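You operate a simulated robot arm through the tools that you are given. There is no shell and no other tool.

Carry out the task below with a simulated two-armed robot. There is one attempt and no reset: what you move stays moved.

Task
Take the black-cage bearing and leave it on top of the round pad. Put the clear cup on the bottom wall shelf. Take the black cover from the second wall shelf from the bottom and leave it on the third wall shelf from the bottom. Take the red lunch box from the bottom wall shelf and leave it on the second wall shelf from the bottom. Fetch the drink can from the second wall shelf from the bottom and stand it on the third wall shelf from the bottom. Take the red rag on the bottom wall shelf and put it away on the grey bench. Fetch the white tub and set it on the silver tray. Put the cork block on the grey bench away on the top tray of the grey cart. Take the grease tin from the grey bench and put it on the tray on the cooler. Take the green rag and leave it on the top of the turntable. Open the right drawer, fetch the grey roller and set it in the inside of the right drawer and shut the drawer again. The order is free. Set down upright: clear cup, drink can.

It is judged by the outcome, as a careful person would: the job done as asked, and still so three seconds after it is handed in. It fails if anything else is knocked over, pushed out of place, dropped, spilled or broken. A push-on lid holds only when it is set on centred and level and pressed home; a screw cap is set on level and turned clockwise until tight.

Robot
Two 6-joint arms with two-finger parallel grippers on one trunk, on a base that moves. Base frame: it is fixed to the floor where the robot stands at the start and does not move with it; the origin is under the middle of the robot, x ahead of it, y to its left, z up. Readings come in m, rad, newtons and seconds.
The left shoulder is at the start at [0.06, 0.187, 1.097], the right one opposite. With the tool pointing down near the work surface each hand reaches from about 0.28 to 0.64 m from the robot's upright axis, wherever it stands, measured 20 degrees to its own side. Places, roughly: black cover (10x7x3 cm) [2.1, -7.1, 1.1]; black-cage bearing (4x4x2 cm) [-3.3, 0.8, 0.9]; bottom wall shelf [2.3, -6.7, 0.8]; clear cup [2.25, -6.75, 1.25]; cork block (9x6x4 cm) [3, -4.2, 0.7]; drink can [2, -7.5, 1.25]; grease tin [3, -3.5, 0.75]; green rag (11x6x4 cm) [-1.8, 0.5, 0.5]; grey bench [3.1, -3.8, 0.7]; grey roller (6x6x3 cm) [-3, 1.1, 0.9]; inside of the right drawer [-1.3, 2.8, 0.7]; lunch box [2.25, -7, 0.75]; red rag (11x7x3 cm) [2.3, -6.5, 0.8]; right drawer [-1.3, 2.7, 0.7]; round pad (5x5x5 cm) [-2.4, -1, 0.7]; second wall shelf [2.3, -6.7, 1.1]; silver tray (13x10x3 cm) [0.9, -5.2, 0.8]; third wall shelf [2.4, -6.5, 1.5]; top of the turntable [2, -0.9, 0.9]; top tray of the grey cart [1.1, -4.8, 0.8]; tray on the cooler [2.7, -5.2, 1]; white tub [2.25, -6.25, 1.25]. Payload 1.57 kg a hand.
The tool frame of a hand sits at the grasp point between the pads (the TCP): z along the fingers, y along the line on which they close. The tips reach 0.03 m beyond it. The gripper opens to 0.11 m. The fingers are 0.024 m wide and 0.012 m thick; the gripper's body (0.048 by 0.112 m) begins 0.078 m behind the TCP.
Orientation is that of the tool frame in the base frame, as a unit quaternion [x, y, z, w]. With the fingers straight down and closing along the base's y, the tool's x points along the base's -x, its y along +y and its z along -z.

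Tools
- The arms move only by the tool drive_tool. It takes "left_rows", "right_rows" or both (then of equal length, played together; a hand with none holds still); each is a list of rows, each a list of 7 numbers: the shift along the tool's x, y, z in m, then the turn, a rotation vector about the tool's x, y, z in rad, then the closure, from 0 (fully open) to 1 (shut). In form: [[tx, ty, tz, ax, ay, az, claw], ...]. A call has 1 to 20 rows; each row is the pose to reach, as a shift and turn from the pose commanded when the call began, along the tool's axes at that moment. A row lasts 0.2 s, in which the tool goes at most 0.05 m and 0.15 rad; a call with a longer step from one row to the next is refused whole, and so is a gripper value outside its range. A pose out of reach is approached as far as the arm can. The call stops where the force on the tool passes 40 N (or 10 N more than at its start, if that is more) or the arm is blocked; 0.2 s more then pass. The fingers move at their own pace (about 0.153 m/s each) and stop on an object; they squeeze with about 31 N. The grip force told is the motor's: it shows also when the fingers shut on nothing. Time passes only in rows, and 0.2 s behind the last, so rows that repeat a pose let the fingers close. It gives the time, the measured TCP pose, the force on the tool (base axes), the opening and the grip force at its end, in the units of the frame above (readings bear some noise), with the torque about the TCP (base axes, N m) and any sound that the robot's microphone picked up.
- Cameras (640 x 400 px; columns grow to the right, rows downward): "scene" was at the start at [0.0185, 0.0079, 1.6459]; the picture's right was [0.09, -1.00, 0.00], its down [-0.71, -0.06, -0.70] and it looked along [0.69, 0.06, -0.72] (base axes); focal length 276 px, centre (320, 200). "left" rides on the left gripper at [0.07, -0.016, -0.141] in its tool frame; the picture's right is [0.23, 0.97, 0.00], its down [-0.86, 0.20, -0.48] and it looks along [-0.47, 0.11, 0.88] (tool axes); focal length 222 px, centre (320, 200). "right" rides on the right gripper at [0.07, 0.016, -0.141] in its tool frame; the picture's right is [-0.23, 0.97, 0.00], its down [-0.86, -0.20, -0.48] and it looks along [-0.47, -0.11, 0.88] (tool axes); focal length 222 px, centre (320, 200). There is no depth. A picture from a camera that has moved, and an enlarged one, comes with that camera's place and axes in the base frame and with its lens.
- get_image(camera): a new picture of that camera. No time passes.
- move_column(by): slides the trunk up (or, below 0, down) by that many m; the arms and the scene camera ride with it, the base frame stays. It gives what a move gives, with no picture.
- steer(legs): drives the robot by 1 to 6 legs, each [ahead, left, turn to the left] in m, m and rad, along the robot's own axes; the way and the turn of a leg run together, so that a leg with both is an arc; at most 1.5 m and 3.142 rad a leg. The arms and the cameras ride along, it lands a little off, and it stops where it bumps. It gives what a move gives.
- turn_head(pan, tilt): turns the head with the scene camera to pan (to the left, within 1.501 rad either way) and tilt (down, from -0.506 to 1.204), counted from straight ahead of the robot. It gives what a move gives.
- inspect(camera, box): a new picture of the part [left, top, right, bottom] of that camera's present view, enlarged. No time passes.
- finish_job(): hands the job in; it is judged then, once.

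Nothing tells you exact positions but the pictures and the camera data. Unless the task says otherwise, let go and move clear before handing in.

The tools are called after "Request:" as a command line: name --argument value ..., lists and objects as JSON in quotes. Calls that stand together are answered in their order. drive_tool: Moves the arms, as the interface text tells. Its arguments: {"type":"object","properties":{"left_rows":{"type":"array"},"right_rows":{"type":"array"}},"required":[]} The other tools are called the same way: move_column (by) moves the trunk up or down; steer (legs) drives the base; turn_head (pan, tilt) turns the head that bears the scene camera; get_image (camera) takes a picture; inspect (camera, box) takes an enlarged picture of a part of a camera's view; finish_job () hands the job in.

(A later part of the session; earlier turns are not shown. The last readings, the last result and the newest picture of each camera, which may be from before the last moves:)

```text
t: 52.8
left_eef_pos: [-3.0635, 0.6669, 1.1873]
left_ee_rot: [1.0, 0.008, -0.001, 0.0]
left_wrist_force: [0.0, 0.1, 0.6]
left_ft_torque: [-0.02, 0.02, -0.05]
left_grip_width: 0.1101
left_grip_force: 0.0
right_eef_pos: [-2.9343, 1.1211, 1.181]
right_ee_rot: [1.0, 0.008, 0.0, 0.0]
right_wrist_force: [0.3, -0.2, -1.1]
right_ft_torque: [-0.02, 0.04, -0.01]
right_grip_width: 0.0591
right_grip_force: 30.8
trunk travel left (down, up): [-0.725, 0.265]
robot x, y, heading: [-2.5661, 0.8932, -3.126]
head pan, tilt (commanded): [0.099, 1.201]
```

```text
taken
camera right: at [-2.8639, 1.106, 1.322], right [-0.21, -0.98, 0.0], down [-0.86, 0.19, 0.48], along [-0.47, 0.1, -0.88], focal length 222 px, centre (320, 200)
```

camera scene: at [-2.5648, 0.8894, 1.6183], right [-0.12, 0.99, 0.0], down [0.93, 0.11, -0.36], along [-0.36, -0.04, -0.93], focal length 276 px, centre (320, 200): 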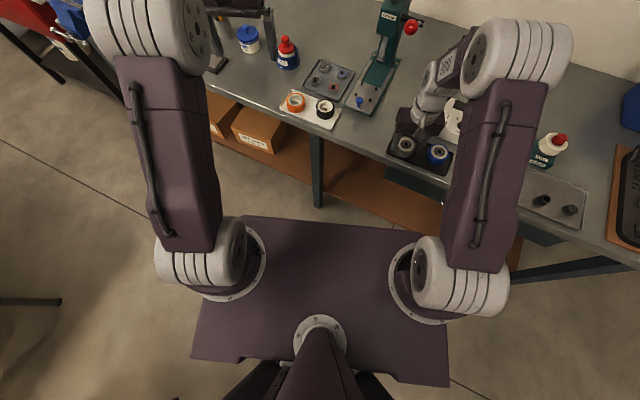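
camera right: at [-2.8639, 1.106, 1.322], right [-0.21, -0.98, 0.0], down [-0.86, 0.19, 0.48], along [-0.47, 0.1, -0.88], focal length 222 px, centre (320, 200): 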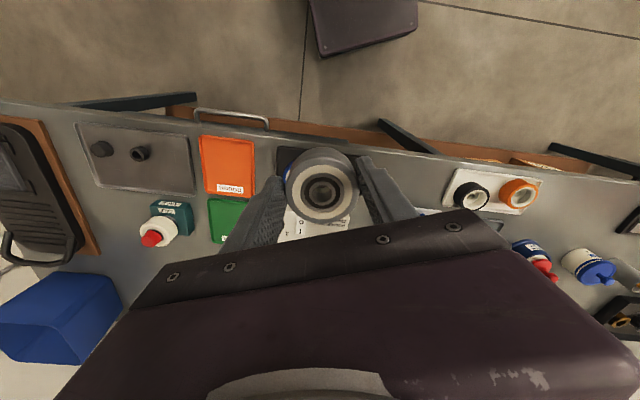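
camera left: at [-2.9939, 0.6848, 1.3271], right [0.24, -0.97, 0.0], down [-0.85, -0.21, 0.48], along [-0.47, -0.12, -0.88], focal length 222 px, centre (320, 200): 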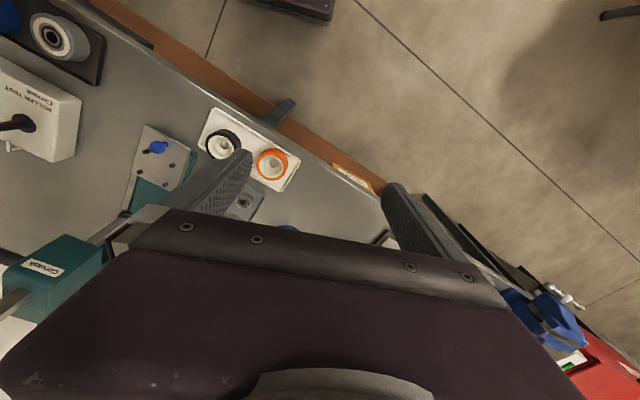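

The roller is held well. The base front is ~0.21 m ahead of the axis and the bench shelf edge near x≈-2.95, so I'll move ahead 0.11 m to bring the bearing into the left hand's reach.

Request:
steer --legs '[[0.11, 0, 0]]'

Request:
turn_head --pan 0.1 --tilt 0.9

Request:
get_image --camera "scene"

Request:
get_image --camera "left"

```text
t: 54.0
left_eef_pos: [-3.1684, 0.6623, 1.1871]
left_ee_rot: [1.0, 0.01, -0.001, 0.002]
left_wrist_force: [0.1, -0.6, 0.6]
left_ft_torque: [0.04, 0.0, 0.06]
left_grip_width: 0.1099
left_grip_force: 0.0
right_eef_pos: [-3.0419, 1.1185, 1.1816]
right_ee_rot: [1.0, 0.01, 0.0, 0.0]
right_wrist_force: [0.0, 0.4, -2.2]
right_ft_torque: [-0.01, -0.02, 0.0]
right_grip_width: 0.0591
right_grip_force: 31.1
trunk travel left (down, up): [-0.725, 0.265]
robot x, y, heading: [-2.6763, 0.8917, -3.122]
head pan, tilt (commanded): [0.099, 1.201]
```

```text
t: 54.8
left_eef_pos: [-3.1707, 0.6628, 1.1864]
left_ee_rot: [1.0, 0.01, -0.001, 0.0]
left_wrist_force: [-0.5, 0.2, 0.0]
left_ft_torque: [-0.01, 0.02, 0.03]
left_grip_width: 0.11
left_grip_force: 0.1
right_eef_pos: [-3.0453, 1.1177, 1.1796]
right_ee_rot: [1.0, 0.01, 0.0, 0.0]
right_wrist_force: [-0.2, 1.3, -0.7]
right_ft_torque: [0.0, 0.01, -0.01]
right_grip_width: 0.0591
right_grip_force: 31.3
trunk travel left (down, up): [-0.725, 0.265]
robot x, y, heading: [-2.6709, 0.8906, -3.126]
head pan, tilt (commanded): [0.099, 0.901]
```

```text
taken
camera scene: at [-2.6932, 0.8848, 1.638], right [-0.12, 0.99, 0.0], down [0.78, 0.09, -0.62], along [-0.62, -0.07, -0.78], focal length 276 px, centre (320, 200)
```

scene: 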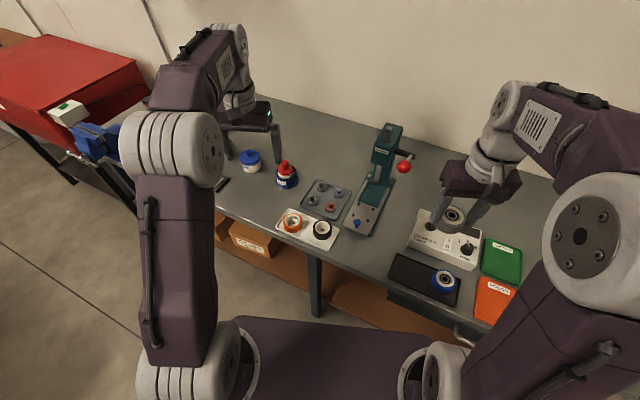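

```text
taken
camera left: at [-3.1016, 0.6819, 1.327], right [0.25, -0.97, 0.0], down [-0.85, -0.22, 0.48], along [-0.46, -0.12, -0.88], focal length 222 px, centre (320, 200)
```

left: 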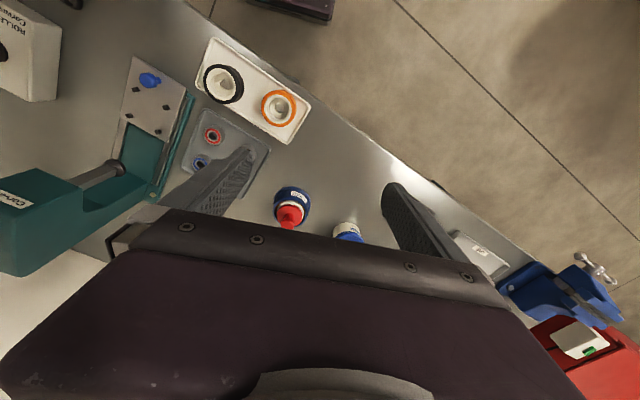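

The black-cage bearing has neighbours 6–7 cm away toward the red and bronze ones, so I'll yaw the left gripper about 26° so its fingers go in along the free diagonal. First a hover above it at z≈1.03 to check.

Request:
drive_tool --left_rows '[[-0.025, -0.035, 0.01, 0, 0, -0.12, 0.4], [-0.05, -0.07, 0.02, 0, 0, -0.24, 0.4], [-0.075, -0.1, 0.04, 0, 0, -0.36, 0.4], [-0.0947, -0.125, 0.07, 0, 0, -0.46, 0.4], [-0.0947, -0.133, 0.11, 0, 0, -0.46, 0.4], [-0.0947, -0.133, 0.15, 0, 0, -0.46, 0.4]]'

Request:
get_image --camera "left"

Request:
inspect --camera "scene" --box '[240, 120, 400, 220]'

```text
t: 56.1
left_eef_pos: [-3.2562, 0.7926, 1.0353]
left_ee_rot: [0.971, 0.238, -0.002, 0.0]
left_wrist_force: [1.1, -0.1, -0.2]
left_ft_torque: [0.05, -0.01, 0.0]
left_grip_width: 0.0661
left_grip_force: 0.0
left hand out of reach, approached as far as the arm can: row 3, 4, 5, 6
right_eef_pos: [-3.0444, 1.1167, 1.1805]
right_ee_rot: [1.0, 0.01, 0.0, -0.001]
right_wrist_force: [-0.5, -0.3, -2.1]
right_ft_torque: [-0.01, -0.05, -0.02]
right_grip_width: 0.0592
right_grip_force: 31.1
trunk travel left (down, up): [-0.725, 0.265]
robot x, y, heading: [-2.6738, 0.8907, -3.12]
head pan, tilt (commanded): [0.099, 0.901]
```

```text
taken
camera left: at [-3.2027, 0.8413, 1.1766], right [0.65, -0.76, 0.0], down [-0.67, -0.57, 0.48], along [-0.36, -0.31, -0.88], focal length 222 px, centre (320, 200)
```

left: 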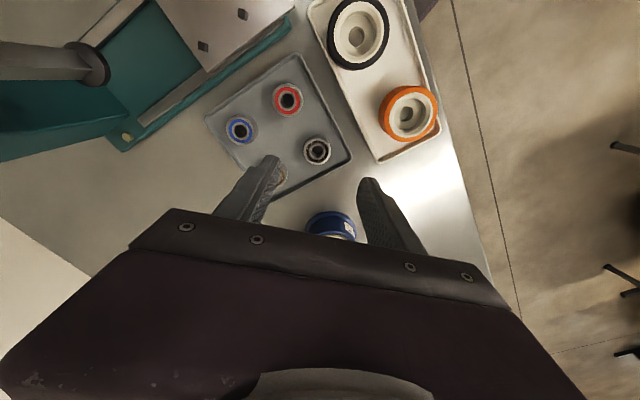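

```text
4.00 times, centred on (320, 170) of scene
camera zoom: at [-2.693, 0.8844, 1.6381], right [-0.12, 0.99, 0.0], down [0.78, 0.09, -0.62], along [-0.62, -0.07, -0.78], focal length 1102 px, centre (320, 320)
```

zoom: 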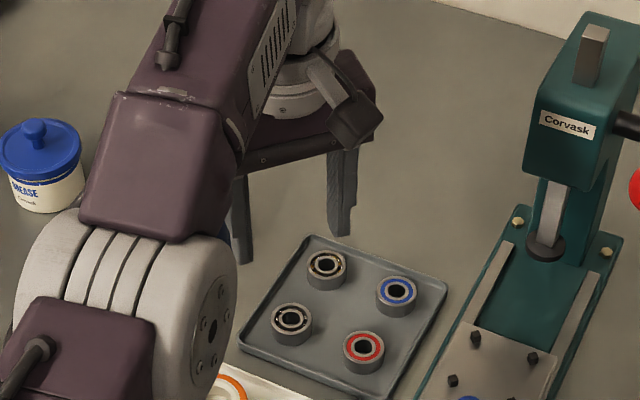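

The bearing is almost exactly below the TCP (within ~4 mm), though at the arm's limit. I'll descend partway and check again.

Request:
drive_tool --left_rows '[[0, 0, 0.03, 0, 0, 0, 0.4], [0, 0, 0.06, 0, 0, 0, 0.4], [0, 0, 0.075, 0, 0, 0, 0.4]]'

Request:
get_image --camera "left"

Request:
inspect --camera "scene" --box '[260, 150, 372, 220]'

```text
t: 57.0
left_eef_pos: [-3.2623, 0.7923, 0.9599]
left_ee_rot: [0.972, 0.237, 0.0, 0.0]
left_wrist_force: [-0.2, -0.4, -0.4]
left_ft_torque: [-0.04, 0.01, 0.0]
left_grip_width: 0.066
left_grip_force: 0.1
left hand out of reach, approached as far as the arm can: row 2, 3
right_eef_pos: [-3.044, 1.1193, 1.1816]
right_ee_rot: [1.0, 0.01, -0.001, 0.0]
right_wrist_force: [-0.3, -0.8, -1.1]
right_ft_torque: [-0.04, -0.02, -0.04]
right_grip_width: 0.0595
right_grip_force: 31.1
trunk travel left (down, up): [-0.725, 0.265]
robot x, y, heading: [-2.6746, 0.8874, -3.123]
head pan, tilt (commanded): [0.099, 0.901]
```

```text
taken
camera left: at [-3.2074, 0.8411, 1.1012], right [0.65, -0.76, 0.0], down [-0.67, -0.57, 0.48], along [-0.36, -0.31, -0.88], focal length 222 px, centre (320, 200)
```

left: 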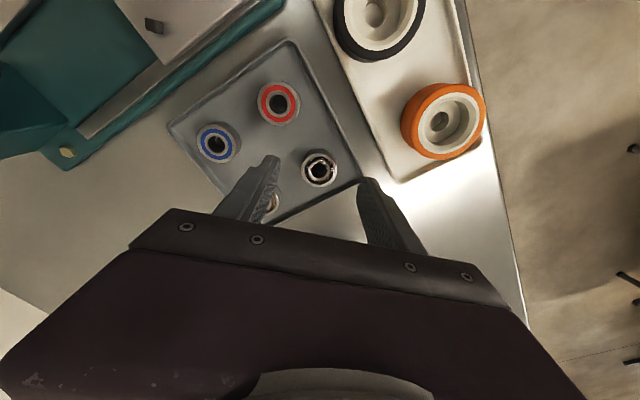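

```text
5.71 times, centred on (316, 185) of scene
camera zoom: at [-2.6918, 0.8851, 1.6381], right [-0.12, 0.99, 0.0], down [0.78, 0.09, -0.62], along [-0.62, -0.07, -0.78], focal length 1574 px, centre (343, 286)
```

zoom: 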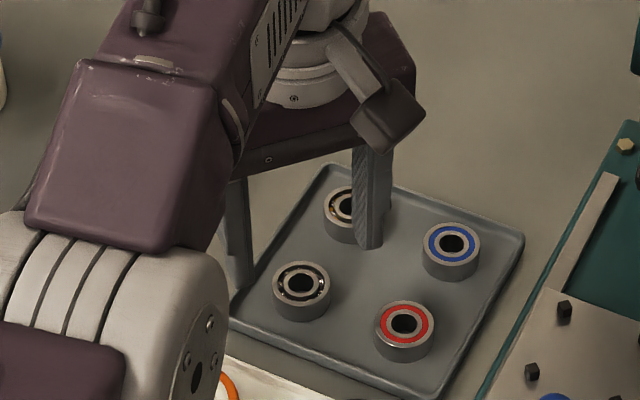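

The fingers straddle the bearing nicely with clearance to the neighbours. Descending the last bit and closing.

Request:
drive_tool --left_rows '[[0.003, 0, 0.015, 0, 0, 0, 0.4], [0.003, 0, 0.03, 0, 0, 0, 0.4], [0.003, 0, 0.03, 0, 0, 0, 0.6], [0.003, 0, 0.03, 0, 0, 0, 0.9], [0.003, 0, 0.03, 0, 0, 0, 0.9]]'

Request:
get_image --camera "left"

```text
t: 58.1
left_eef_pos: [-3.2607, 0.7953, 0.9309]
left_ee_rot: [0.972, 0.237, 0.0, 0.0]
left_wrist_force: [0.1, -0.2, -0.6]
left_ft_torque: [-0.03, 0.0, 0.02]
left_grip_width: 0.0335
left_grip_force: 30.8
right_eef_pos: [-3.0444, 1.1184, 1.1803]
right_ee_rot: [1.0, 0.01, 0.0, -0.001]
right_wrist_force: [-0.1, -0.1, 0.0]
right_ft_torque: [0.03, -0.01, -0.01]
right_grip_width: 0.0588
right_grip_force: 31.1
trunk travel left (down, up): [-0.725, 0.265]
robot x, y, heading: [-2.6765, 0.8932, -3.124]
head pan, tilt (commanded): [0.099, 0.901]
```

```text
taken
camera left: at [-3.2067, 0.8431, 1.0711], right [0.65, -0.76, 0.0], down [-0.67, -0.57, 0.48], along [-0.36, -0.31, -0.88], focal length 222 px, centre (320, 200)
```

left: 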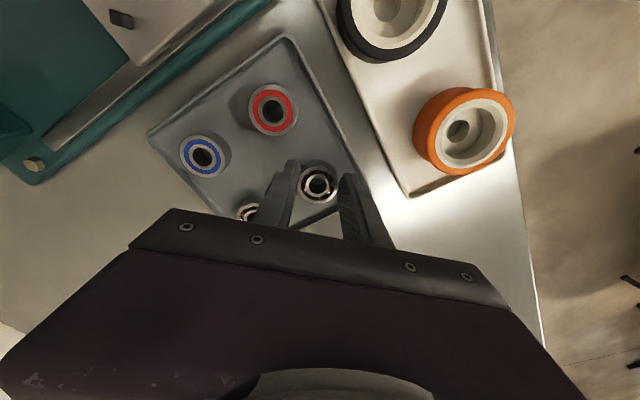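

The bearing is gripped (0.0335 m, 31 N). I'll lift it straight up and then draw it back over free bench.

Request:
drive_tool --left_rows '[[0, 0, -0.03, 0, 0, 0, 0.9], [0, 0, -0.075, 0, 0, 0, 0.9], [0, 0, -0.12, 0, 0, 0, 0.9], [0.02, 0, -0.16, 0, 0, 0, 0.9], [0.05, 0, -0.19, 0, 0, 0, 0.9], [0.09, 0.01, -0.21, 0, 0, 0.1, 0.9], [0.13, 0.03, -0.22, 0, 0, 0.2, 0.9], [0.16, 0.06, -0.23, 0, 0, 0.3, 0.9], [0.18, 0.09, -0.24, 0, 0, 0.4, 0.9], [0.18, 0.09, -0.25, 0, 0, 0.46, 0.9]]'

Request:
get_image --camera "left"

Request:
get_image --camera "scene"

```text
t: 60.4
left_eef_pos: [-3.1971, 0.8295, 1.1896]
left_ee_rot: [1.0, 0.009, 0.003, 0.001]
left_wrist_force: [-0.2, 0.0, -0.2]
left_ft_torque: [0.02, 0.01, 0.02]
left_grip_width: 0.0336
left_grip_force: 30.4
left hand out of reach, approached as far as the arm can: row 3, 5, 6, 7, 8, 9, 10
right_eef_pos: [-3.0445, 1.1178, 1.1809]
right_ee_rot: [1.0, 0.01, 0.0, 0.0]
right_wrist_force: [0.4, 0.8, -2.6]
right_ft_torque: [0.02, -0.04, 0.01]
right_grip_width: 0.059
right_grip_force: 30.9
trunk travel left (down, up): [-0.725, 0.265]
robot x, y, heading: [-2.6738, 0.8917, -3.124]
head pan, tilt (commanded): [0.099, 0.901]
```

```text
taken
camera left: at [-3.1278, 0.8493, 1.3322], right [0.24, -0.97, 0.0], down [-0.85, -0.21, 0.47], along [-0.46, -0.12, -0.88], focal length 222 px, centre (320, 200)
```

left: 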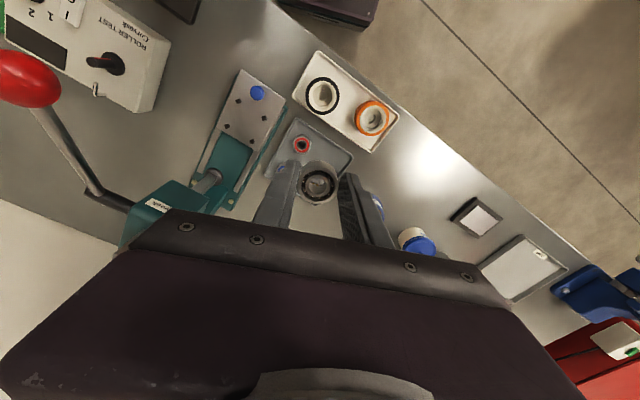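

```text
taken
camera scene: at [-2.6921, 0.8856, 1.638], right [-0.12, 0.99, 0.0], down [0.78, 0.09, -0.62], along [-0.62, -0.07, -0.78], focal length 276 px, centre (320, 200)
```

scene: 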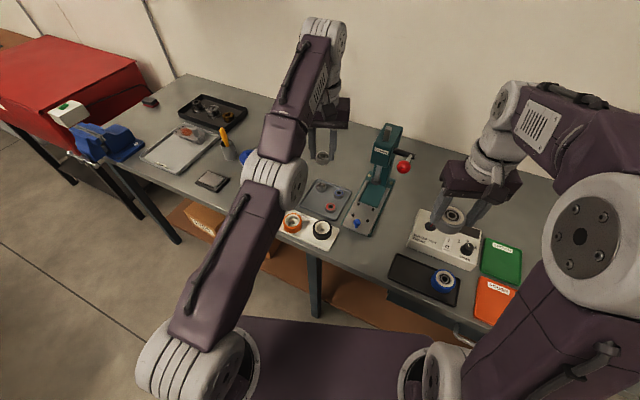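

The bearing is lifted clear and held, but the arm didn't come back all the way I commanded. I'll move it back in small steps.

Request:
drive_tool --left_rows '[[0.03, 0.01, -0.01, 0, 0, 0, 0.9], [0.06, 0.03, -0.02, 0, 0, 0, 0.9], [0.09, 0.06, -0.02, 0, 0, 0, 0.9], [0.11, 0.09, -0.02, 0, 0, 0, 0.9]]'

Request:
get_image --camera "left"

```text
t: 61.4
left_eef_pos: [-3.0905, 0.7444, 1.2058]
left_ee_rot: [1.0, 0.01, -0.001, -0.001]
left_wrist_force: [-1.1, -0.5, -0.3]
left_ft_torque: [0.02, 0.0, 0.0]
left_grip_width: 0.0336
left_grip_force: 31.0
left hand out of reach, approached as far as the arm can: row 1, 2
right_eef_pos: [-3.0454, 1.1167, 1.1809]
right_ee_rot: [1.0, 0.009, 0.001, -0.001]
right_wrist_force: [-0.6, -0.6, -1.5]
right_ft_torque: [-0.02, -0.06, -0.01]
right_grip_width: 0.0591
right_grip_force: 30.6
trunk travel left (down, up): [-0.725, 0.265]
robot x, y, heading: [-2.6749, 0.8913, -3.122]
head pan, tilt (commanded): [0.099, 0.901]
```

```text
taken
camera left: at [-3.0199, 0.7628, 1.3451], right [0.25, -0.97, 0.0], down [-0.85, -0.22, 0.48], along [-0.47, -0.12, -0.88], focal length 222 px, centre (320, 200)
```

left: 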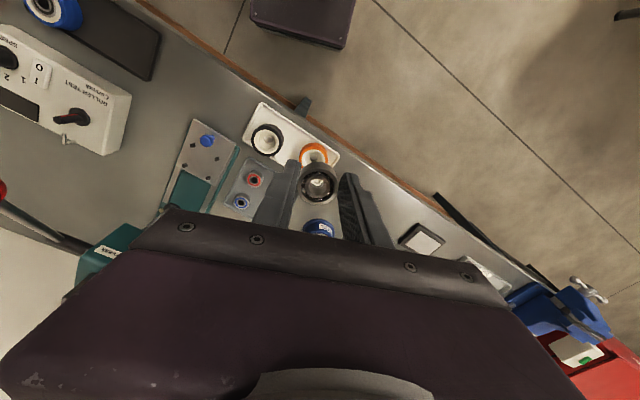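

Both items are held securely. Next is the round pad for the bearing, so I'll look left along the aisle towards the grey table.

Request:
turn_head --pan 1.3 --tilt 0.5

Request:
get_image --camera "scene"

```text
t: 62.8
left_eef_pos: [-3.088, 0.7451, 1.2045]
left_ee_rot: [1.0, 0.009, -0.002, -0.001]
left_wrist_force: [0.1, -0.5, -0.8]
left_ft_torque: [0.0, 0.0, -0.01]
left_grip_width: 0.0332
left_grip_force: 30.7
right_eef_pos: [-3.0431, 1.1189, 1.1809]
right_ee_rot: [1.0, 0.009, 0.0, 0.0]
right_wrist_force: [-0.3, -0.2, -1.2]
right_ft_torque: [0.01, 0.01, 0.01]
right_grip_width: 0.0589
right_grip_force: 31.7
trunk travel left (down, up): [-0.725, 0.265]
robot x, y, heading: [-2.6767, 0.8901, -3.124]
head pan, tilt (commanded): [1.3, 0.499]
```

```text
taken
camera scene: at [-2.6398, 0.8059, 1.6719], right [-0.97, 0.25, 0.0], down [0.12, 0.46, -0.88], along [-0.22, -0.85, -0.48], focal length 276 px, centre (320, 200)
```

scene: 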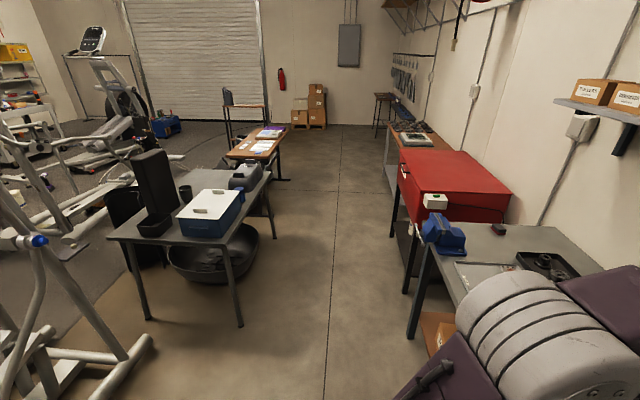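

The grey table with the white/blue cooler is along the aisle. I'll zoom in to find the round pad there.

Request:
inspect --camera "scene" --box '[100, 140, 300, 265]'

Request:
inspect --camera "scene" --box '[170, 150, 282, 220]'

```text
3.20 times, centred on (200, 202) of scene
camera zoom: at [-2.6398, 0.8059, 1.6719], right [-0.97, 0.25, 0.0], down [0.12, 0.46, -0.88], along [-0.22, -0.85, -0.48], focal length 882 px, centre (704, 192)
```

zoom: 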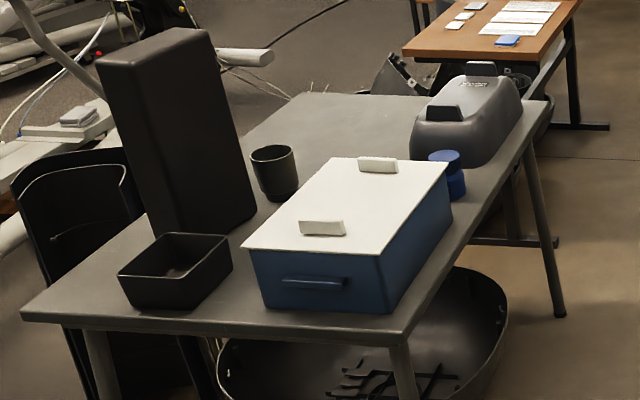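

```text
5.71 times, centred on (226, 185) of scene
camera zoom: at [-2.6398, 0.8059, 1.6719], right [-0.97, 0.25, 0.0], down [0.12, 0.46, -0.88], along [-0.22, -0.85, -0.48], focal length 1574 px, centre (857, 286)
```

zoom: 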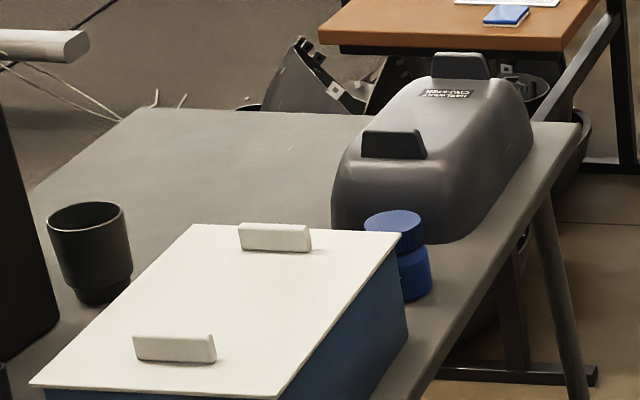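

A blue round object sits on the grey table between the cooler and a grey container, near (-2.5, -1.1), and the workshop furniture is rotated about 15° from my frame. I'll back off, turn left and drive into the aisle to view the table from its aisle side.

Request:
steer --legs '[[-0.25, 0, 0], [0, 0, 1.45], [1.5, -0.34, 0]]'

Request:
turn_head --pan 0.9 --tilt 0.7

Request:
get_image --camera "scene"

```text
refused: leg 3 is longer than a leg can be; nothing moved
```

```text
t: 63.6
left_eef_pos: [-3.0865, 0.7455, 1.2044]
left_ee_rot: [1.0, 0.01, -0.002, 0.0]
left_wrist_force: [0.6, -0.6, 0.1]
left_ft_torque: [-0.04, 0.03, 0.0]
left_grip_width: 0.0333
left_grip_force: 31.1
right_eef_pos: [-3.044, 1.1178, 1.1814]
right_ee_rot: [1.0, 0.01, 0.0, 0.0]
right_wrist_force: [0.0, -0.6, -1.7]
right_ft_torque: [0.02, 0.02, 0.0]
right_grip_width: 0.059
right_grip_force: 31.1
trunk travel left (down, up): [-0.725, 0.265]
robot x, y, heading: [-2.6732, 0.8887, -3.127]
head pan, tilt (commanded): [0.901, 0.7]
```

```text
taken
camera scene: at [-2.6685, 0.8261, 1.6542], right [-0.8, 0.61, 0.0], down [0.39, 0.51, -0.77], along [-0.46, -0.61, -0.64], focal length 276 px, centre (320, 200)
```

scene: 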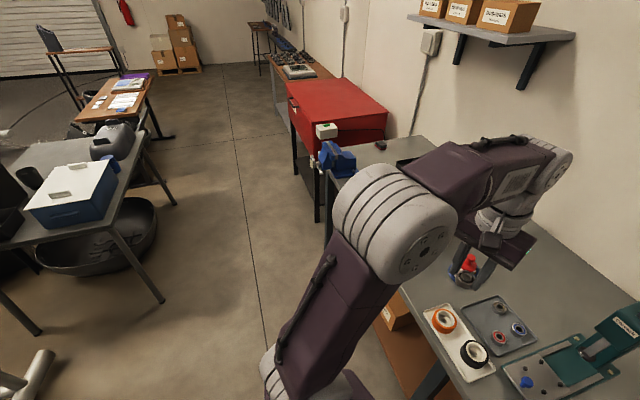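

The leg was a touch too long, so I'll split it into shorter ones.

Request:
steer --legs '[[-0.25, 0, 0], [0, 0, 1.45], [0.8, -0.16, 0], [0.75, -0.2, 0]]'

Request:
turn_head --pan 0.9 --tilt 0.7

Request:
get_image --camera "scene"

```text
t: 76.7
left_eef_pos: [-2.9657, -1.0174, 1.2044]
left_ee_rot: [0.767, 0.642, -0.001, 0.001]
left_wrist_force: [-0.2, 0.0, -0.7]
left_ft_torque: [0.04, -0.02, 0.01]
left_grip_width: 0.0336
left_grip_force: 30.8
right_eef_pos: [-3.3225, -0.9017, 1.1795]
right_ee_rot: [0.767, 0.642, 0.0, 0.0]
right_wrist_force: [0.5, 0.5, -1.7]
right_ft_torque: [-0.04, 0.03, -0.03]
right_grip_width: 0.0588
right_grip_force: 31.2
trunk travel left (down, up): [-0.725, 0.265]
robot x, y, heading: [-3.0312, -0.5855, -1.746]
head pan, tilt (commanded): [0.901, 0.7]
```

```text
t: 77.2
left_eef_pos: [-2.966, -1.0191, 1.205]
left_ee_rot: [0.767, 0.642, -0.001, 0.0]
left_wrist_force: [-0.1, -0.4, -0.8]
left_ft_torque: [0.02, 0.0, -0.01]
left_grip_width: 0.0334
left_grip_force: 31.0
right_eef_pos: [-3.3227, -0.9033, 1.1805]
right_ee_rot: [0.767, 0.642, 0.0, 0.0]
right_wrist_force: [0.5, -0.1, -1.3]
right_ft_torque: [0.0, -0.04, 0.05]
right_grip_width: 0.0589
right_grip_force: 30.8
trunk travel left (down, up): [-0.725, 0.265]
robot x, y, heading: [-3.0274, -0.587, -1.744]
head pan, tilt (commanded): [0.901, 0.7]
```

```text
taken
camera scene: at [-2.9644, -0.5886, 1.6542], right [-0.75, -0.66, 0.0], down [-0.43, 0.48, -0.76], along [0.51, -0.57, -0.64], focal length 276 px, centre (320, 200)
```

scene: 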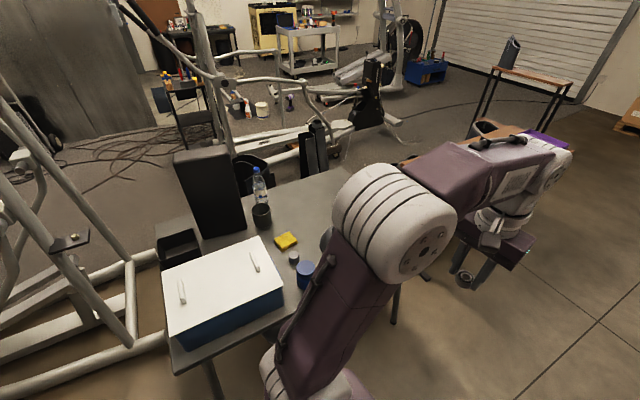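

I now see a small grey round pad near (-2.4, -1.05) beside the blue jar and a yellow sponge on the grey table. I'll drive beside it and turn to face the table.

Request:
steer --legs '[[0.485, 0.15, 0], [0, 0, 1.485]]'

Request:
turn_head --pan 0.2 --tilt 0.9

Request:
get_image --camera "scene"

Request:
get_image --camera "left"

```text
t: 84.0
left_eef_pos: [-2.5279, -1.0297, 1.2048]
left_ee_rot: [0.095, 0.996, -0.001, 0.001]
left_wrist_force: [-0.8, -0.1, -0.2]
left_ft_torque: [0.03, 0.01, 0.0]
left_grip_width: 0.0337
left_grip_force: 30.9
right_eef_pos: [-2.6485, -1.3855, 1.1797]
right_ee_rot: [0.095, 0.995, 0.0, 0.0]
right_wrist_force: [0.4, 0.3, -1.5]
right_ft_torque: [0.02, 0.05, 0.01]
right_grip_width: 0.0593
right_grip_force: 30.9
trunk travel left (down, up): [-0.725, 0.265]
robot x, y, heading: [-2.9624, -1.0872, -0.188]
head pan, tilt (commanded): [0.901, 0.7]
```

```text
t: 85.1
left_eef_pos: [-2.5273, -1.03, 1.2061]
left_ee_rot: [0.095, 0.995, 0.0, 0.001]
left_wrist_force: [-0.9, -0.3, -0.7]
left_ft_torque: [0.05, -0.02, -0.02]
left_grip_width: 0.0331
left_grip_force: 31.7
right_eef_pos: [-2.6484, -1.3864, 1.1821]
right_ee_rot: [0.095, 0.995, 0.0, 0.0]
right_wrist_force: [-0.8, 0.5, -1.9]
right_ft_torque: [0.01, -0.01, 0.03]
right_grip_width: 0.059
right_grip_force: 30.6
trunk travel left (down, up): [-0.725, 0.265]
robot x, y, heading: [-2.9624, -1.0869, -0.191]
head pan, tilt (commanded): [0.201, 0.901]
```

```text
taken
camera scene: at [-2.947, -1.075, 1.6381], right [0.01, -1.0, 0.0], down [-0.78, -0.01, -0.62], along [0.62, 0.01, -0.78], focal length 276 px, centre (320, 200)
```

scene: 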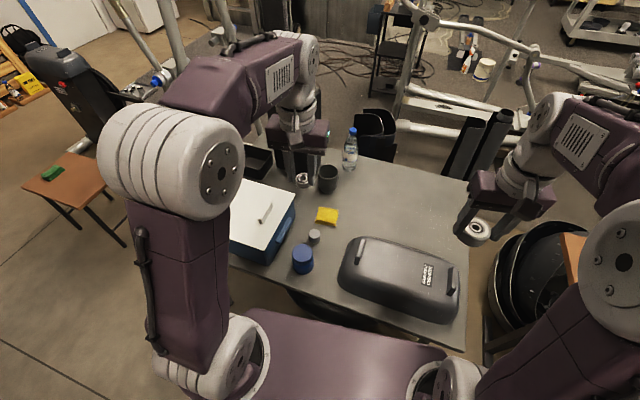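

```text
taken
camera left: at [-2.5994, -1.0315, 1.3458], right [-0.04, 1.0, 0.0], down [0.88, 0.04, 0.48], along [0.48, 0.02, -0.88], focal length 222 px, centre (320, 200)
```

left: 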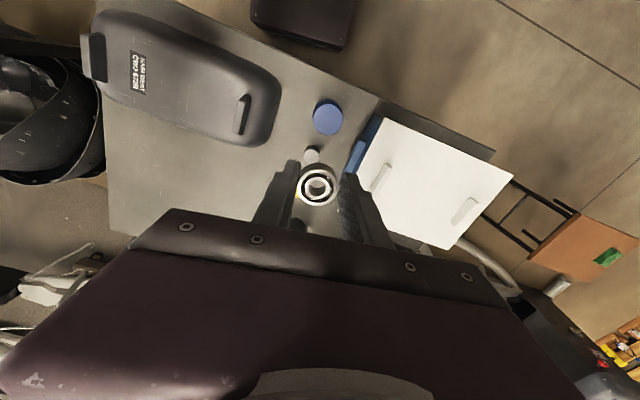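

Request:
inspect --camera "scene" --box '[270, 190, 366, 250]'

Request:
inspect --camera "left" --box '[272, 90, 400, 170]'

```text
6.67 times, centred on (318, 220) of scene
camera zoom: at [-2.947, -1.075, 1.6381], right [0.01, -1.0, 0.0], down [-0.78, -0.01, -0.62], along [0.62, 0.01, -0.78], focal length 1836 px, centre (333, 67)
```

zoom: 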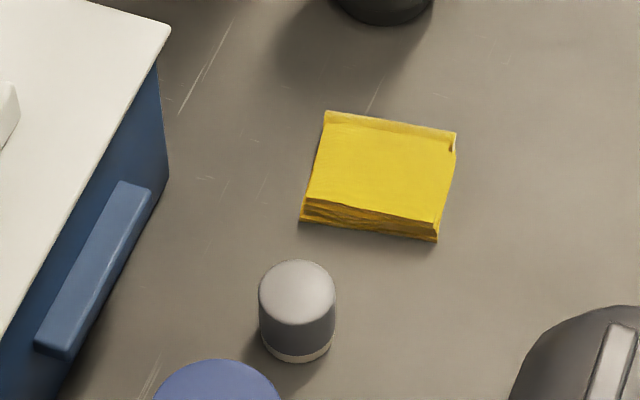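

```text
5.00 times, centred on (336, 130) of left
camera zoom: at [-2.5994, -1.0315, 1.3458], right [-0.04, 1.0, 0.0], down [0.88, 0.04, 0.48], along [0.48, 0.02, -0.88], focal length 1111 px, centre (240, 550)
```

zoom: 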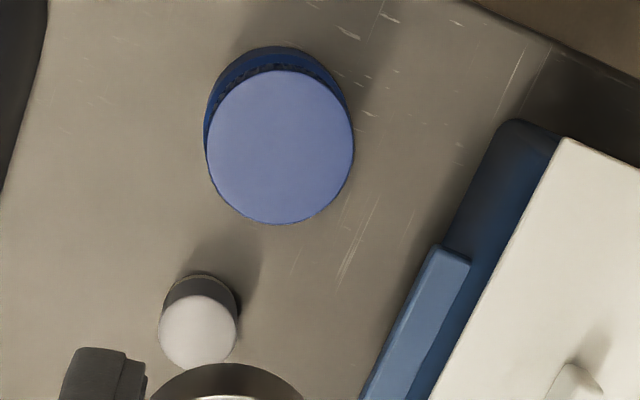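

The round pad is the small grey cylinder, top at about (-2.417, -1.046, 0.775). I'll bring the bearing over it and hover for a check.

Request:
drive_tool --left_rows '[[-0.037, 0.002, 0.03, 0, 0, 0, 0.9], [-0.074, 0.004, 0.06, 0, 0, 0, 0.9], [-0.105, 0.005, 0.09, 0, 0, 0, 0.9], [-0.111, 0.005, 0.13, 0, 0, 0, 0.9], [-0.111, 0.005, 0.175, 0, 0, 0, 0.9], [-0.111, 0.005, 0.22, 0, 0, 0, 0.9], [-0.111, 0.005, 0.265, 0, 0, 0, 0.9], [-0.111, 0.005, 0.31, 0, 0, 0, 0.9]]'

Request:
get_image --camera "left"

Request:
inspect --camera "scene" --box '[250, 170, 378, 250]'

```text
t: 86.9
left_eef_pos: [-2.4164, -1.0445, 0.8982]
left_ee_rot: [0.095, 0.996, 0.0, 0.0]
left_wrist_force: [0.5, -0.3, 0.4]
left_ft_torque: [0.02, -0.03, -0.01]
left_grip_width: 0.0335
left_grip_force: 31.4
right_eef_pos: [-2.6473, -1.3848, 1.1793]
right_ee_rot: [0.095, 0.996, 0.0, -0.001]
right_wrist_force: [0.7, 1.1, -2.0]
right_ft_torque: [0.01, 0.02, -0.04]
right_grip_width: 0.0592
right_grip_force: 31.3
trunk travel left (down, up): [-0.725, 0.265]
robot x, y, heading: [-2.9637, -1.0907, -0.191]
head pan, tilt (commanded): [0.201, 0.901]
```

```text
taken
camera left: at [-2.4868, -1.0468, 1.0393], right [-0.04, 1.0, 0.0], down [0.88, 0.04, 0.48], along [0.48, 0.02, -0.88], focal length 222 px, centre (320, 200)
```

left: 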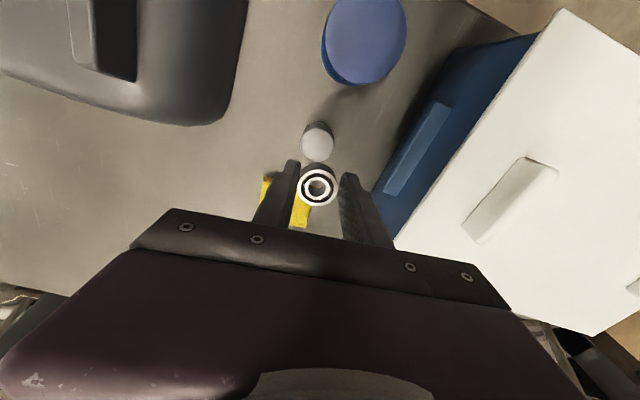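

```text
5.00 times, centred on (314, 210) of scene
camera zoom: at [-2.9456, -1.0751, 1.6381], right [0.01, -1.0, 0.0], down [-0.78, -0.01, -0.62], along [0.62, 0.01, -0.78], focal length 1377 px, centre (350, 150)
```

zoom: 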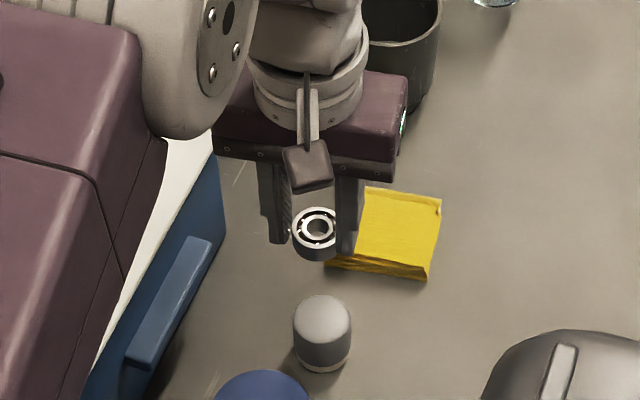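

The bearing is nearly over the pad; a 4 mm correction is needed. I'll lower to just above the pad top.

Request:
drive_tool --left_rows '[[0.0035, -0.003, 0.03, 0, 0, 0, 0.9], [0.0035, -0.003, 0.055, 0, 0, 0, 0.9], [0.0035, -0.003, 0.07, 0, 0, 0, 0.9]]'

Request:
get_image --camera "left"

Request:
inspect --camera "scene" --box '[250, 170, 378, 250]'

```text
t: 87.7
left_eef_pos: [-2.4201, -1.049, 0.8273]
left_ee_rot: [0.095, 0.995, 0.0, 0.0]
left_wrist_force: [-0.4, 0.4, -1.5]
left_ft_torque: [0.01, 0.06, 0.01]
left_grip_width: 0.0332
left_grip_force: 30.6
right_eef_pos: [-2.6488, -1.3856, 1.1813]
right_ee_rot: [0.095, 0.996, 0.0, 0.0]
right_wrist_force: [-0.2, -0.7, -1.4]
right_ft_torque: [0.03, 0.02, -0.01]
right_grip_width: 0.059
right_grip_force: 31.1
trunk travel left (down, up): [-0.725, 0.265]
robot x, y, heading: [-2.9648, -1.0892, -0.189]
head pan, tilt (commanded): [0.201, 0.901]
```

```text
taken
camera left: at [-2.4917, -1.0507, 0.9683], right [-0.04, 1.0, 0.0], down [0.88, 0.04, 0.48], along [0.48, 0.02, -0.88], focal length 222 px, centre (320, 200)
```

left: 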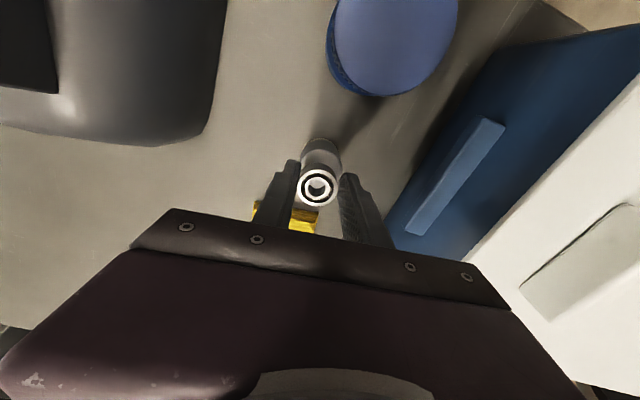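

```text
5.00 times, centred on (314, 210) of scene
camera zoom: at [-2.9472, -1.0751, 1.6381], right [0.01, -1.0, 0.0], down [-0.78, -0.01, -0.62], along [0.62, 0.01, -0.78], focal length 1377 px, centre (350, 150)
```

zoom: 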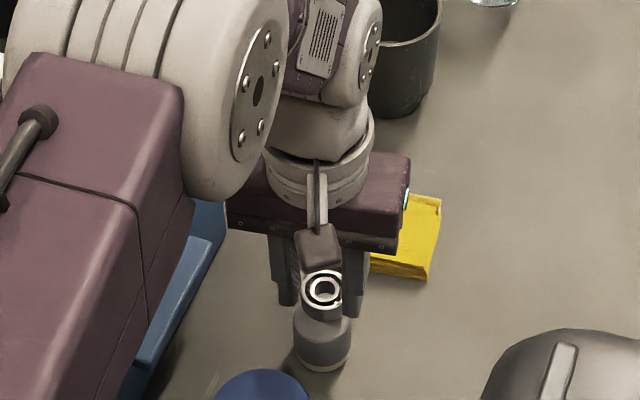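

The bearing is lined up just above the pad. I'll lower in small steps and watch the force.

Request:
drive_tool --left_rows '[[0, 0, 0.004, 0, 0, 0, 0.9], [0, 0, 0.008, 0, 0, 0, 0.9], [0, 0, 0.011, 0, 0, 0, 0.9]]'

Request:
inspect --camera "scene" --box '[286, 205, 350, 245]'

```text
t: 88.5
left_eef_pos: [-2.4204, -1.0492, 0.8131]
left_ee_rot: [0.095, 0.995, -0.001, 0.001]
left_wrist_force: [-0.5, -0.2, 0.3]
left_ft_torque: [0.02, 0.02, -0.01]
left_grip_width: 0.0334
left_grip_force: 30.7
right_eef_pos: [-2.6478, -1.3865, 1.1811]
right_ee_rot: [0.095, 0.996, 0.0, 0.0]
right_wrist_force: [-0.1, -0.7, -1.6]
right_ft_torque: [-0.02, 0.02, 0.01]
right_grip_width: 0.059
right_grip_force: 30.9
trunk travel left (down, up): [-0.725, 0.265]
robot x, y, heading: [-2.9607, -1.0889, -0.187]
head pan, tilt (commanded): [0.201, 0.901]
```

```text
10.00 times, centred on (318, 225) of scene
camera zoom: at [-2.9469, -1.0752, 1.638], right [0.01, -1.0, 0.0], down [-0.78, -0.01, -0.62], along [0.62, 0.01, -0.78], focal length 2755 px, centre (340, -50)
```

zoom: 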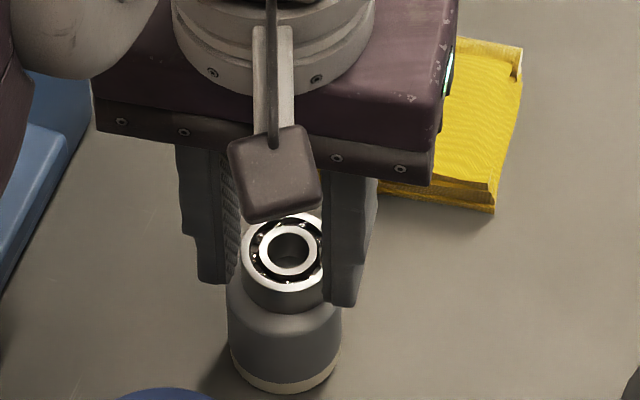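

Still no contact force, though the gap looks small. I'll continue lowering in fine steps.

Request:
drive_tool --left_rows '[[0, 0, 0.003, 0, 0, 0, 0.9], [0, 0, 0.006, 0, 0, 0, 0.9]]'

Request:
inspect --camera "scene" --box '[286, 205, 350, 245]'

```text
t: 89.1
left_eef_pos: [-2.422, -1.0497, 0.8122]
left_ee_rot: [0.095, 0.995, 0.0, 0.005]
left_wrist_force: [0.3, 0.6, 23.8]
left_ft_torque: [0.02, -0.12, -0.03]
left_grip_width: 0.0334
left_grip_force: 30.9
right_eef_pos: [-2.6523, -1.3845, 1.1818]
right_ee_rot: [0.095, 0.995, 0.0, 0.001]
right_wrist_force: [-0.8, 0.0, -0.5]
right_ft_torque: [0.0, 0.01, 0.02]
right_grip_width: 0.0589
right_grip_force: 30.5
trunk travel left (down, up): [-0.725, 0.265]
robot x, y, heading: [-2.96, -1.0879, -0.187]
head pan, tilt (commanded): [0.201, 0.901]
```

```text
10.00 times, centred on (318, 225) of scene
camera zoom: at [-2.9512, -1.0749, 1.6385], right [0.01, -1.0, 0.0], down [-0.78, -0.01, -0.62], along [0.62, 0.01, -0.78], focal length 2755 px, centre (340, -50)
```

zoom: 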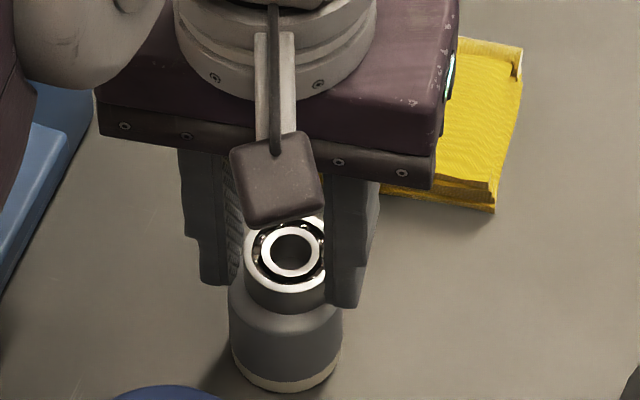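

Contact was made (24 N). I'll ease off the pressure slightly, then open the fingers a little and see that the bearing stays.

Request:
drive_tool --left_rows '[[0, 0, -0.003, 0, 0, 0, 0.9], [0, 0, -0.004, 0, 0, 0, 0.65], [0, 0, -0.004, 0, 0, 0, 0.5], [0, 0, -0.004, 0, 0, 0, 0.45]]'

Request:
inspect --camera "scene" --box '[286, 205, 350, 245]'

Request:
get_image --camera "left"

```text
t: 90.1
left_eef_pos: [-2.4212, -1.0496, 0.8105]
left_ee_rot: [0.095, 0.995, -0.001, 0.001]
left_wrist_force: [-1.1, 0.5, -0.1]
left_ft_torque: [0.02, -0.05, -0.02]
left_grip_width: 0.0605
left_grip_force: 0.0
right_eef_pos: [-2.6474, -1.3859, 1.1808]
right_ee_rot: [0.095, 0.995, 0.0, 0.0]
right_wrist_force: [-0.1, -0.2, -1.2]
right_ft_torque: [-0.01, 0.05, -0.03]
right_grip_width: 0.0589
right_grip_force: 30.9
trunk travel left (down, up): [-0.725, 0.265]
robot x, y, heading: [-2.9613, -1.0842, -0.189]
head pan, tilt (commanded): [0.201, 0.901]
```

```text
10.00 times, centred on (318, 225) of scene
camera zoom: at [-2.9464, -1.0752, 1.638], right [0.01, -1.0, 0.0], down [-0.78, -0.01, -0.62], along [0.62, 0.01, -0.78], focal length 2755 px, centre (340, -50)
```

zoom: 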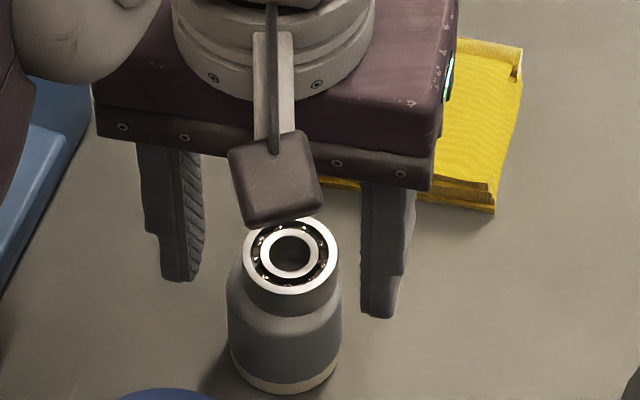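

```text
taken
camera left: at [-2.4923, -1.0503, 0.9524], right [-0.04, 1.0, 0.0], down [0.88, 0.03, 0.48], along [0.48, 0.02, -0.88], focal length 222 px, centre (320, 200)
```

left: 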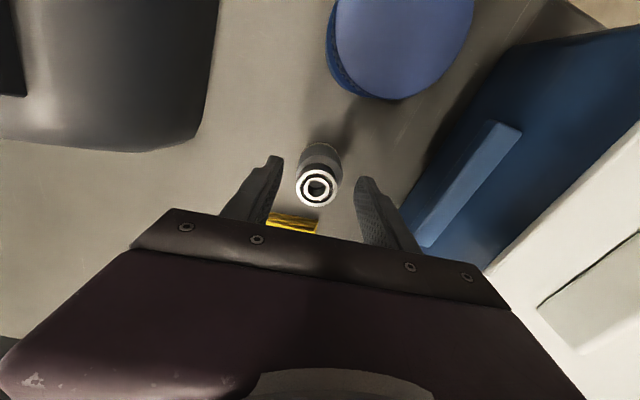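

The bearing rests on the pad. I'll raise the left hand straight up and check.

Request:
drive_tool --left_rows '[[0, 0, -0.03, 0, 0, 0, 0.45], [0, 0, -0.07, 0, 0, 0, 0.45], [0, 0, -0.115, 0, 0, 0, 0.45], [0, 0, -0.16, 0, 0, 0, 0.45], [0, 0, -0.205, 0, 0, 0, 0.4], [0, 0, -0.25, 0, 0, 0, 0.3], [0, 0, -0.295, 0, 0, 0, 0.2], [0.03, 0, -0.33, 0, 0, 0, 0.0], [0.07, 0, -0.35, 0, 0, 0, 0.0]]'

Request:
inspect --camera "scene" --box '[270, 190, 366, 250]'

```text
t: 92.1
left_eef_pos: [-2.4912, -1.0383, 1.1629]
left_ee_rot: [0.095, 0.995, 0.0, 0.002]
left_wrist_force: [0.1, 0.7, -0.2]
left_ft_torque: [-0.05, -0.01, 0.0]
left_grip_width: 0.11
left_grip_force: 0.0
right_eef_pos: [-2.6507, -1.3843, 1.1821]
right_ee_rot: [0.095, 0.996, 0.0, 0.001]
right_wrist_force: [-0.1, -0.5, -1.7]
right_ft_torque: [0.0, -0.04, 0.0]
right_grip_width: 0.059
right_grip_force: 31.1
trunk travel left (down, up): [-0.725, 0.265]
robot x, y, heading: [-2.9632, -1.0872, -0.189]
head pan, tilt (commanded): [0.201, 0.901]
```

```text
6.67 times, centred on (318, 220) of scene
camera zoom: at [-2.9501, -1.0746, 1.638], right [0.01, -1.0, 0.0], down [-0.78, -0.01, -0.62], along [0.62, 0.01, -0.78], focal length 1836 px, centre (333, 67)
```

zoom: 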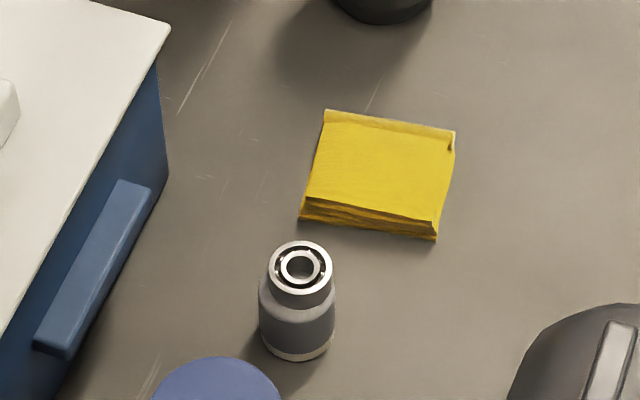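

The bearing sits centred on the round pad. Next is the drawer cabinet: I'll back off, turn around and drive back through the aisle to stand in front of the right drawer.

Request:
steer --legs '[[-0.1, 0, 0], [0, 0, 1.49], [1.45, -0.12, 0], [0.95, 0.12, 0], [0.7, -0.75, 0]]'

Request:
turn_head --pan 0.0 --tilt 0.7

Request:
get_image --camera "scene"

```text
t: 113.1
left_eef_pos: [-1.4877, 2.161, 1.1618]
left_ee_rot: [-0.609, 0.793, 0.0, 0.001]
left_wrist_force: [0.7, -0.4, 0.5]
left_ft_torque: [-0.01, -0.01, 0.0]
left_grip_width: 0.11
left_grip_force: 0.0
right_eef_pos: [-1.1531, 1.9779, 1.1804]
right_ee_rot: [-0.608, 0.794, 0.0, 0.001]
right_wrist_force: [0.4, -0.6, -1.2]
right_ft_torque: [-0.03, -0.02, -0.01]
right_grip_width: 0.0582
right_grip_force: 31.2
trunk travel left (down, up): [-0.725, 0.265]
robot x, y, heading: [-1.4764, 1.6843, 1.312]
head pan, tilt (commanded): [0.201, 0.901]
```

```text
t: 113.8
left_eef_pos: [-1.4873, 2.1606, 1.1631]
left_ee_rot: [-0.609, 0.793, 0.0, 0.001]
left_wrist_force: [0.6, 0.9, 0.7]
left_ft_torque: [-0.02, 0.02, 0.0]
left_grip_width: 0.11
left_grip_force: 0.0
right_eef_pos: [-1.152, 1.9762, 1.1808]
right_ee_rot: [-0.609, 0.793, 0.0, 0.0]
right_wrist_force: [0.3, -0.4, -1.1]
right_ft_torque: [-0.02, 0.02, 0.0]
right_grip_width: 0.0584
right_grip_force: 30.8
trunk travel left (down, up): [-0.725, 0.265]
robot x, y, heading: [-1.4711, 1.6877, 1.312]
head pan, tilt (commanded): [0.0, 0.7]
```

```text
taken
camera scene: at [-1.4668, 1.7112, 1.6541], right [0.97, -0.26, 0.0], down [-0.17, -0.62, -0.76], along [0.2, 0.74, -0.64], focal length 276 px, centre (320, 200)
```

scene: 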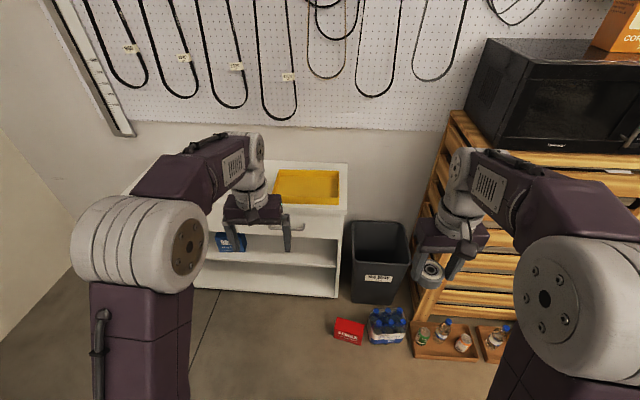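

The robot is squared up to the cabinet; the right drawer's handle is partly hidden behind the left gripper. Let me zoom in.

Request:
inspect --camera "scene" --box '[180, 150, 372, 270]'

Request:
get_image --camera "left"

Request:
get_image --camera "right"

```text
3.33 times, centred on (276, 210) of scene
camera zoom: at [-1.4668, 1.7112, 1.6541], right [0.97, -0.26, 0.0], down [-0.17, -0.62, -0.76], along [0.2, 0.74, -0.64], focal length 918 px, centre (467, 167)
```

zoom: 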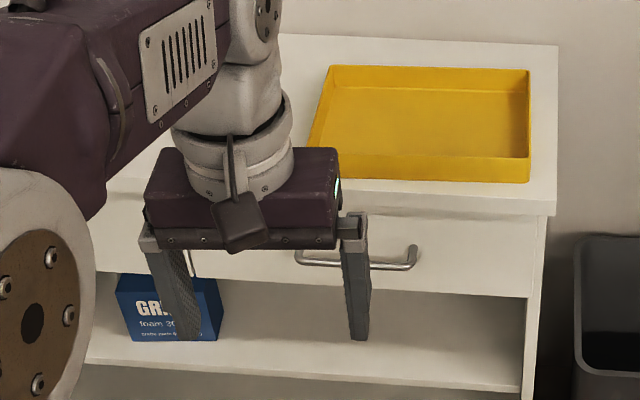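

```text
taken
camera left: at [-1.4897, 2.0904, 1.3031], right [-1.0, 0.03, 0.0], down [0.03, 0.88, 0.48], along [0.02, 0.48, -0.88], focal length 222 px, centre (320, 200)
```

left: 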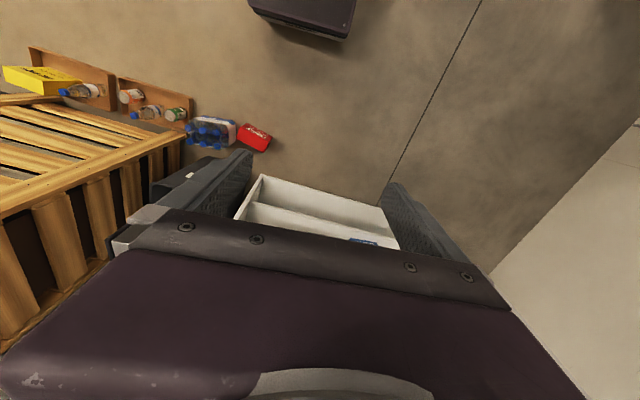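

```text
taken
camera right: at [-1.1852, 1.9143, 1.3218], right [-0.88, 0.47, 0.0], down [0.41, 0.77, 0.48], along [0.23, 0.42, -0.88], focal length 222 px, centre (320, 200)
```

right: 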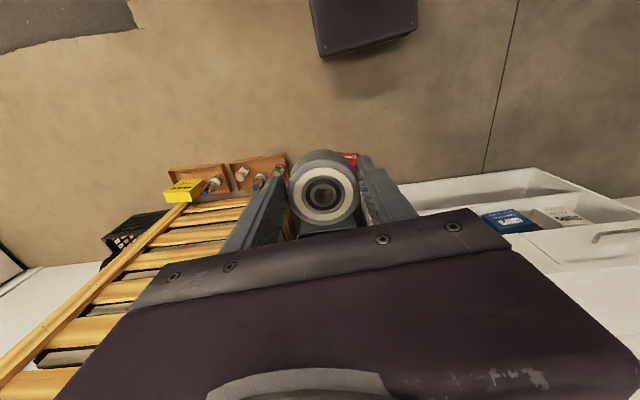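

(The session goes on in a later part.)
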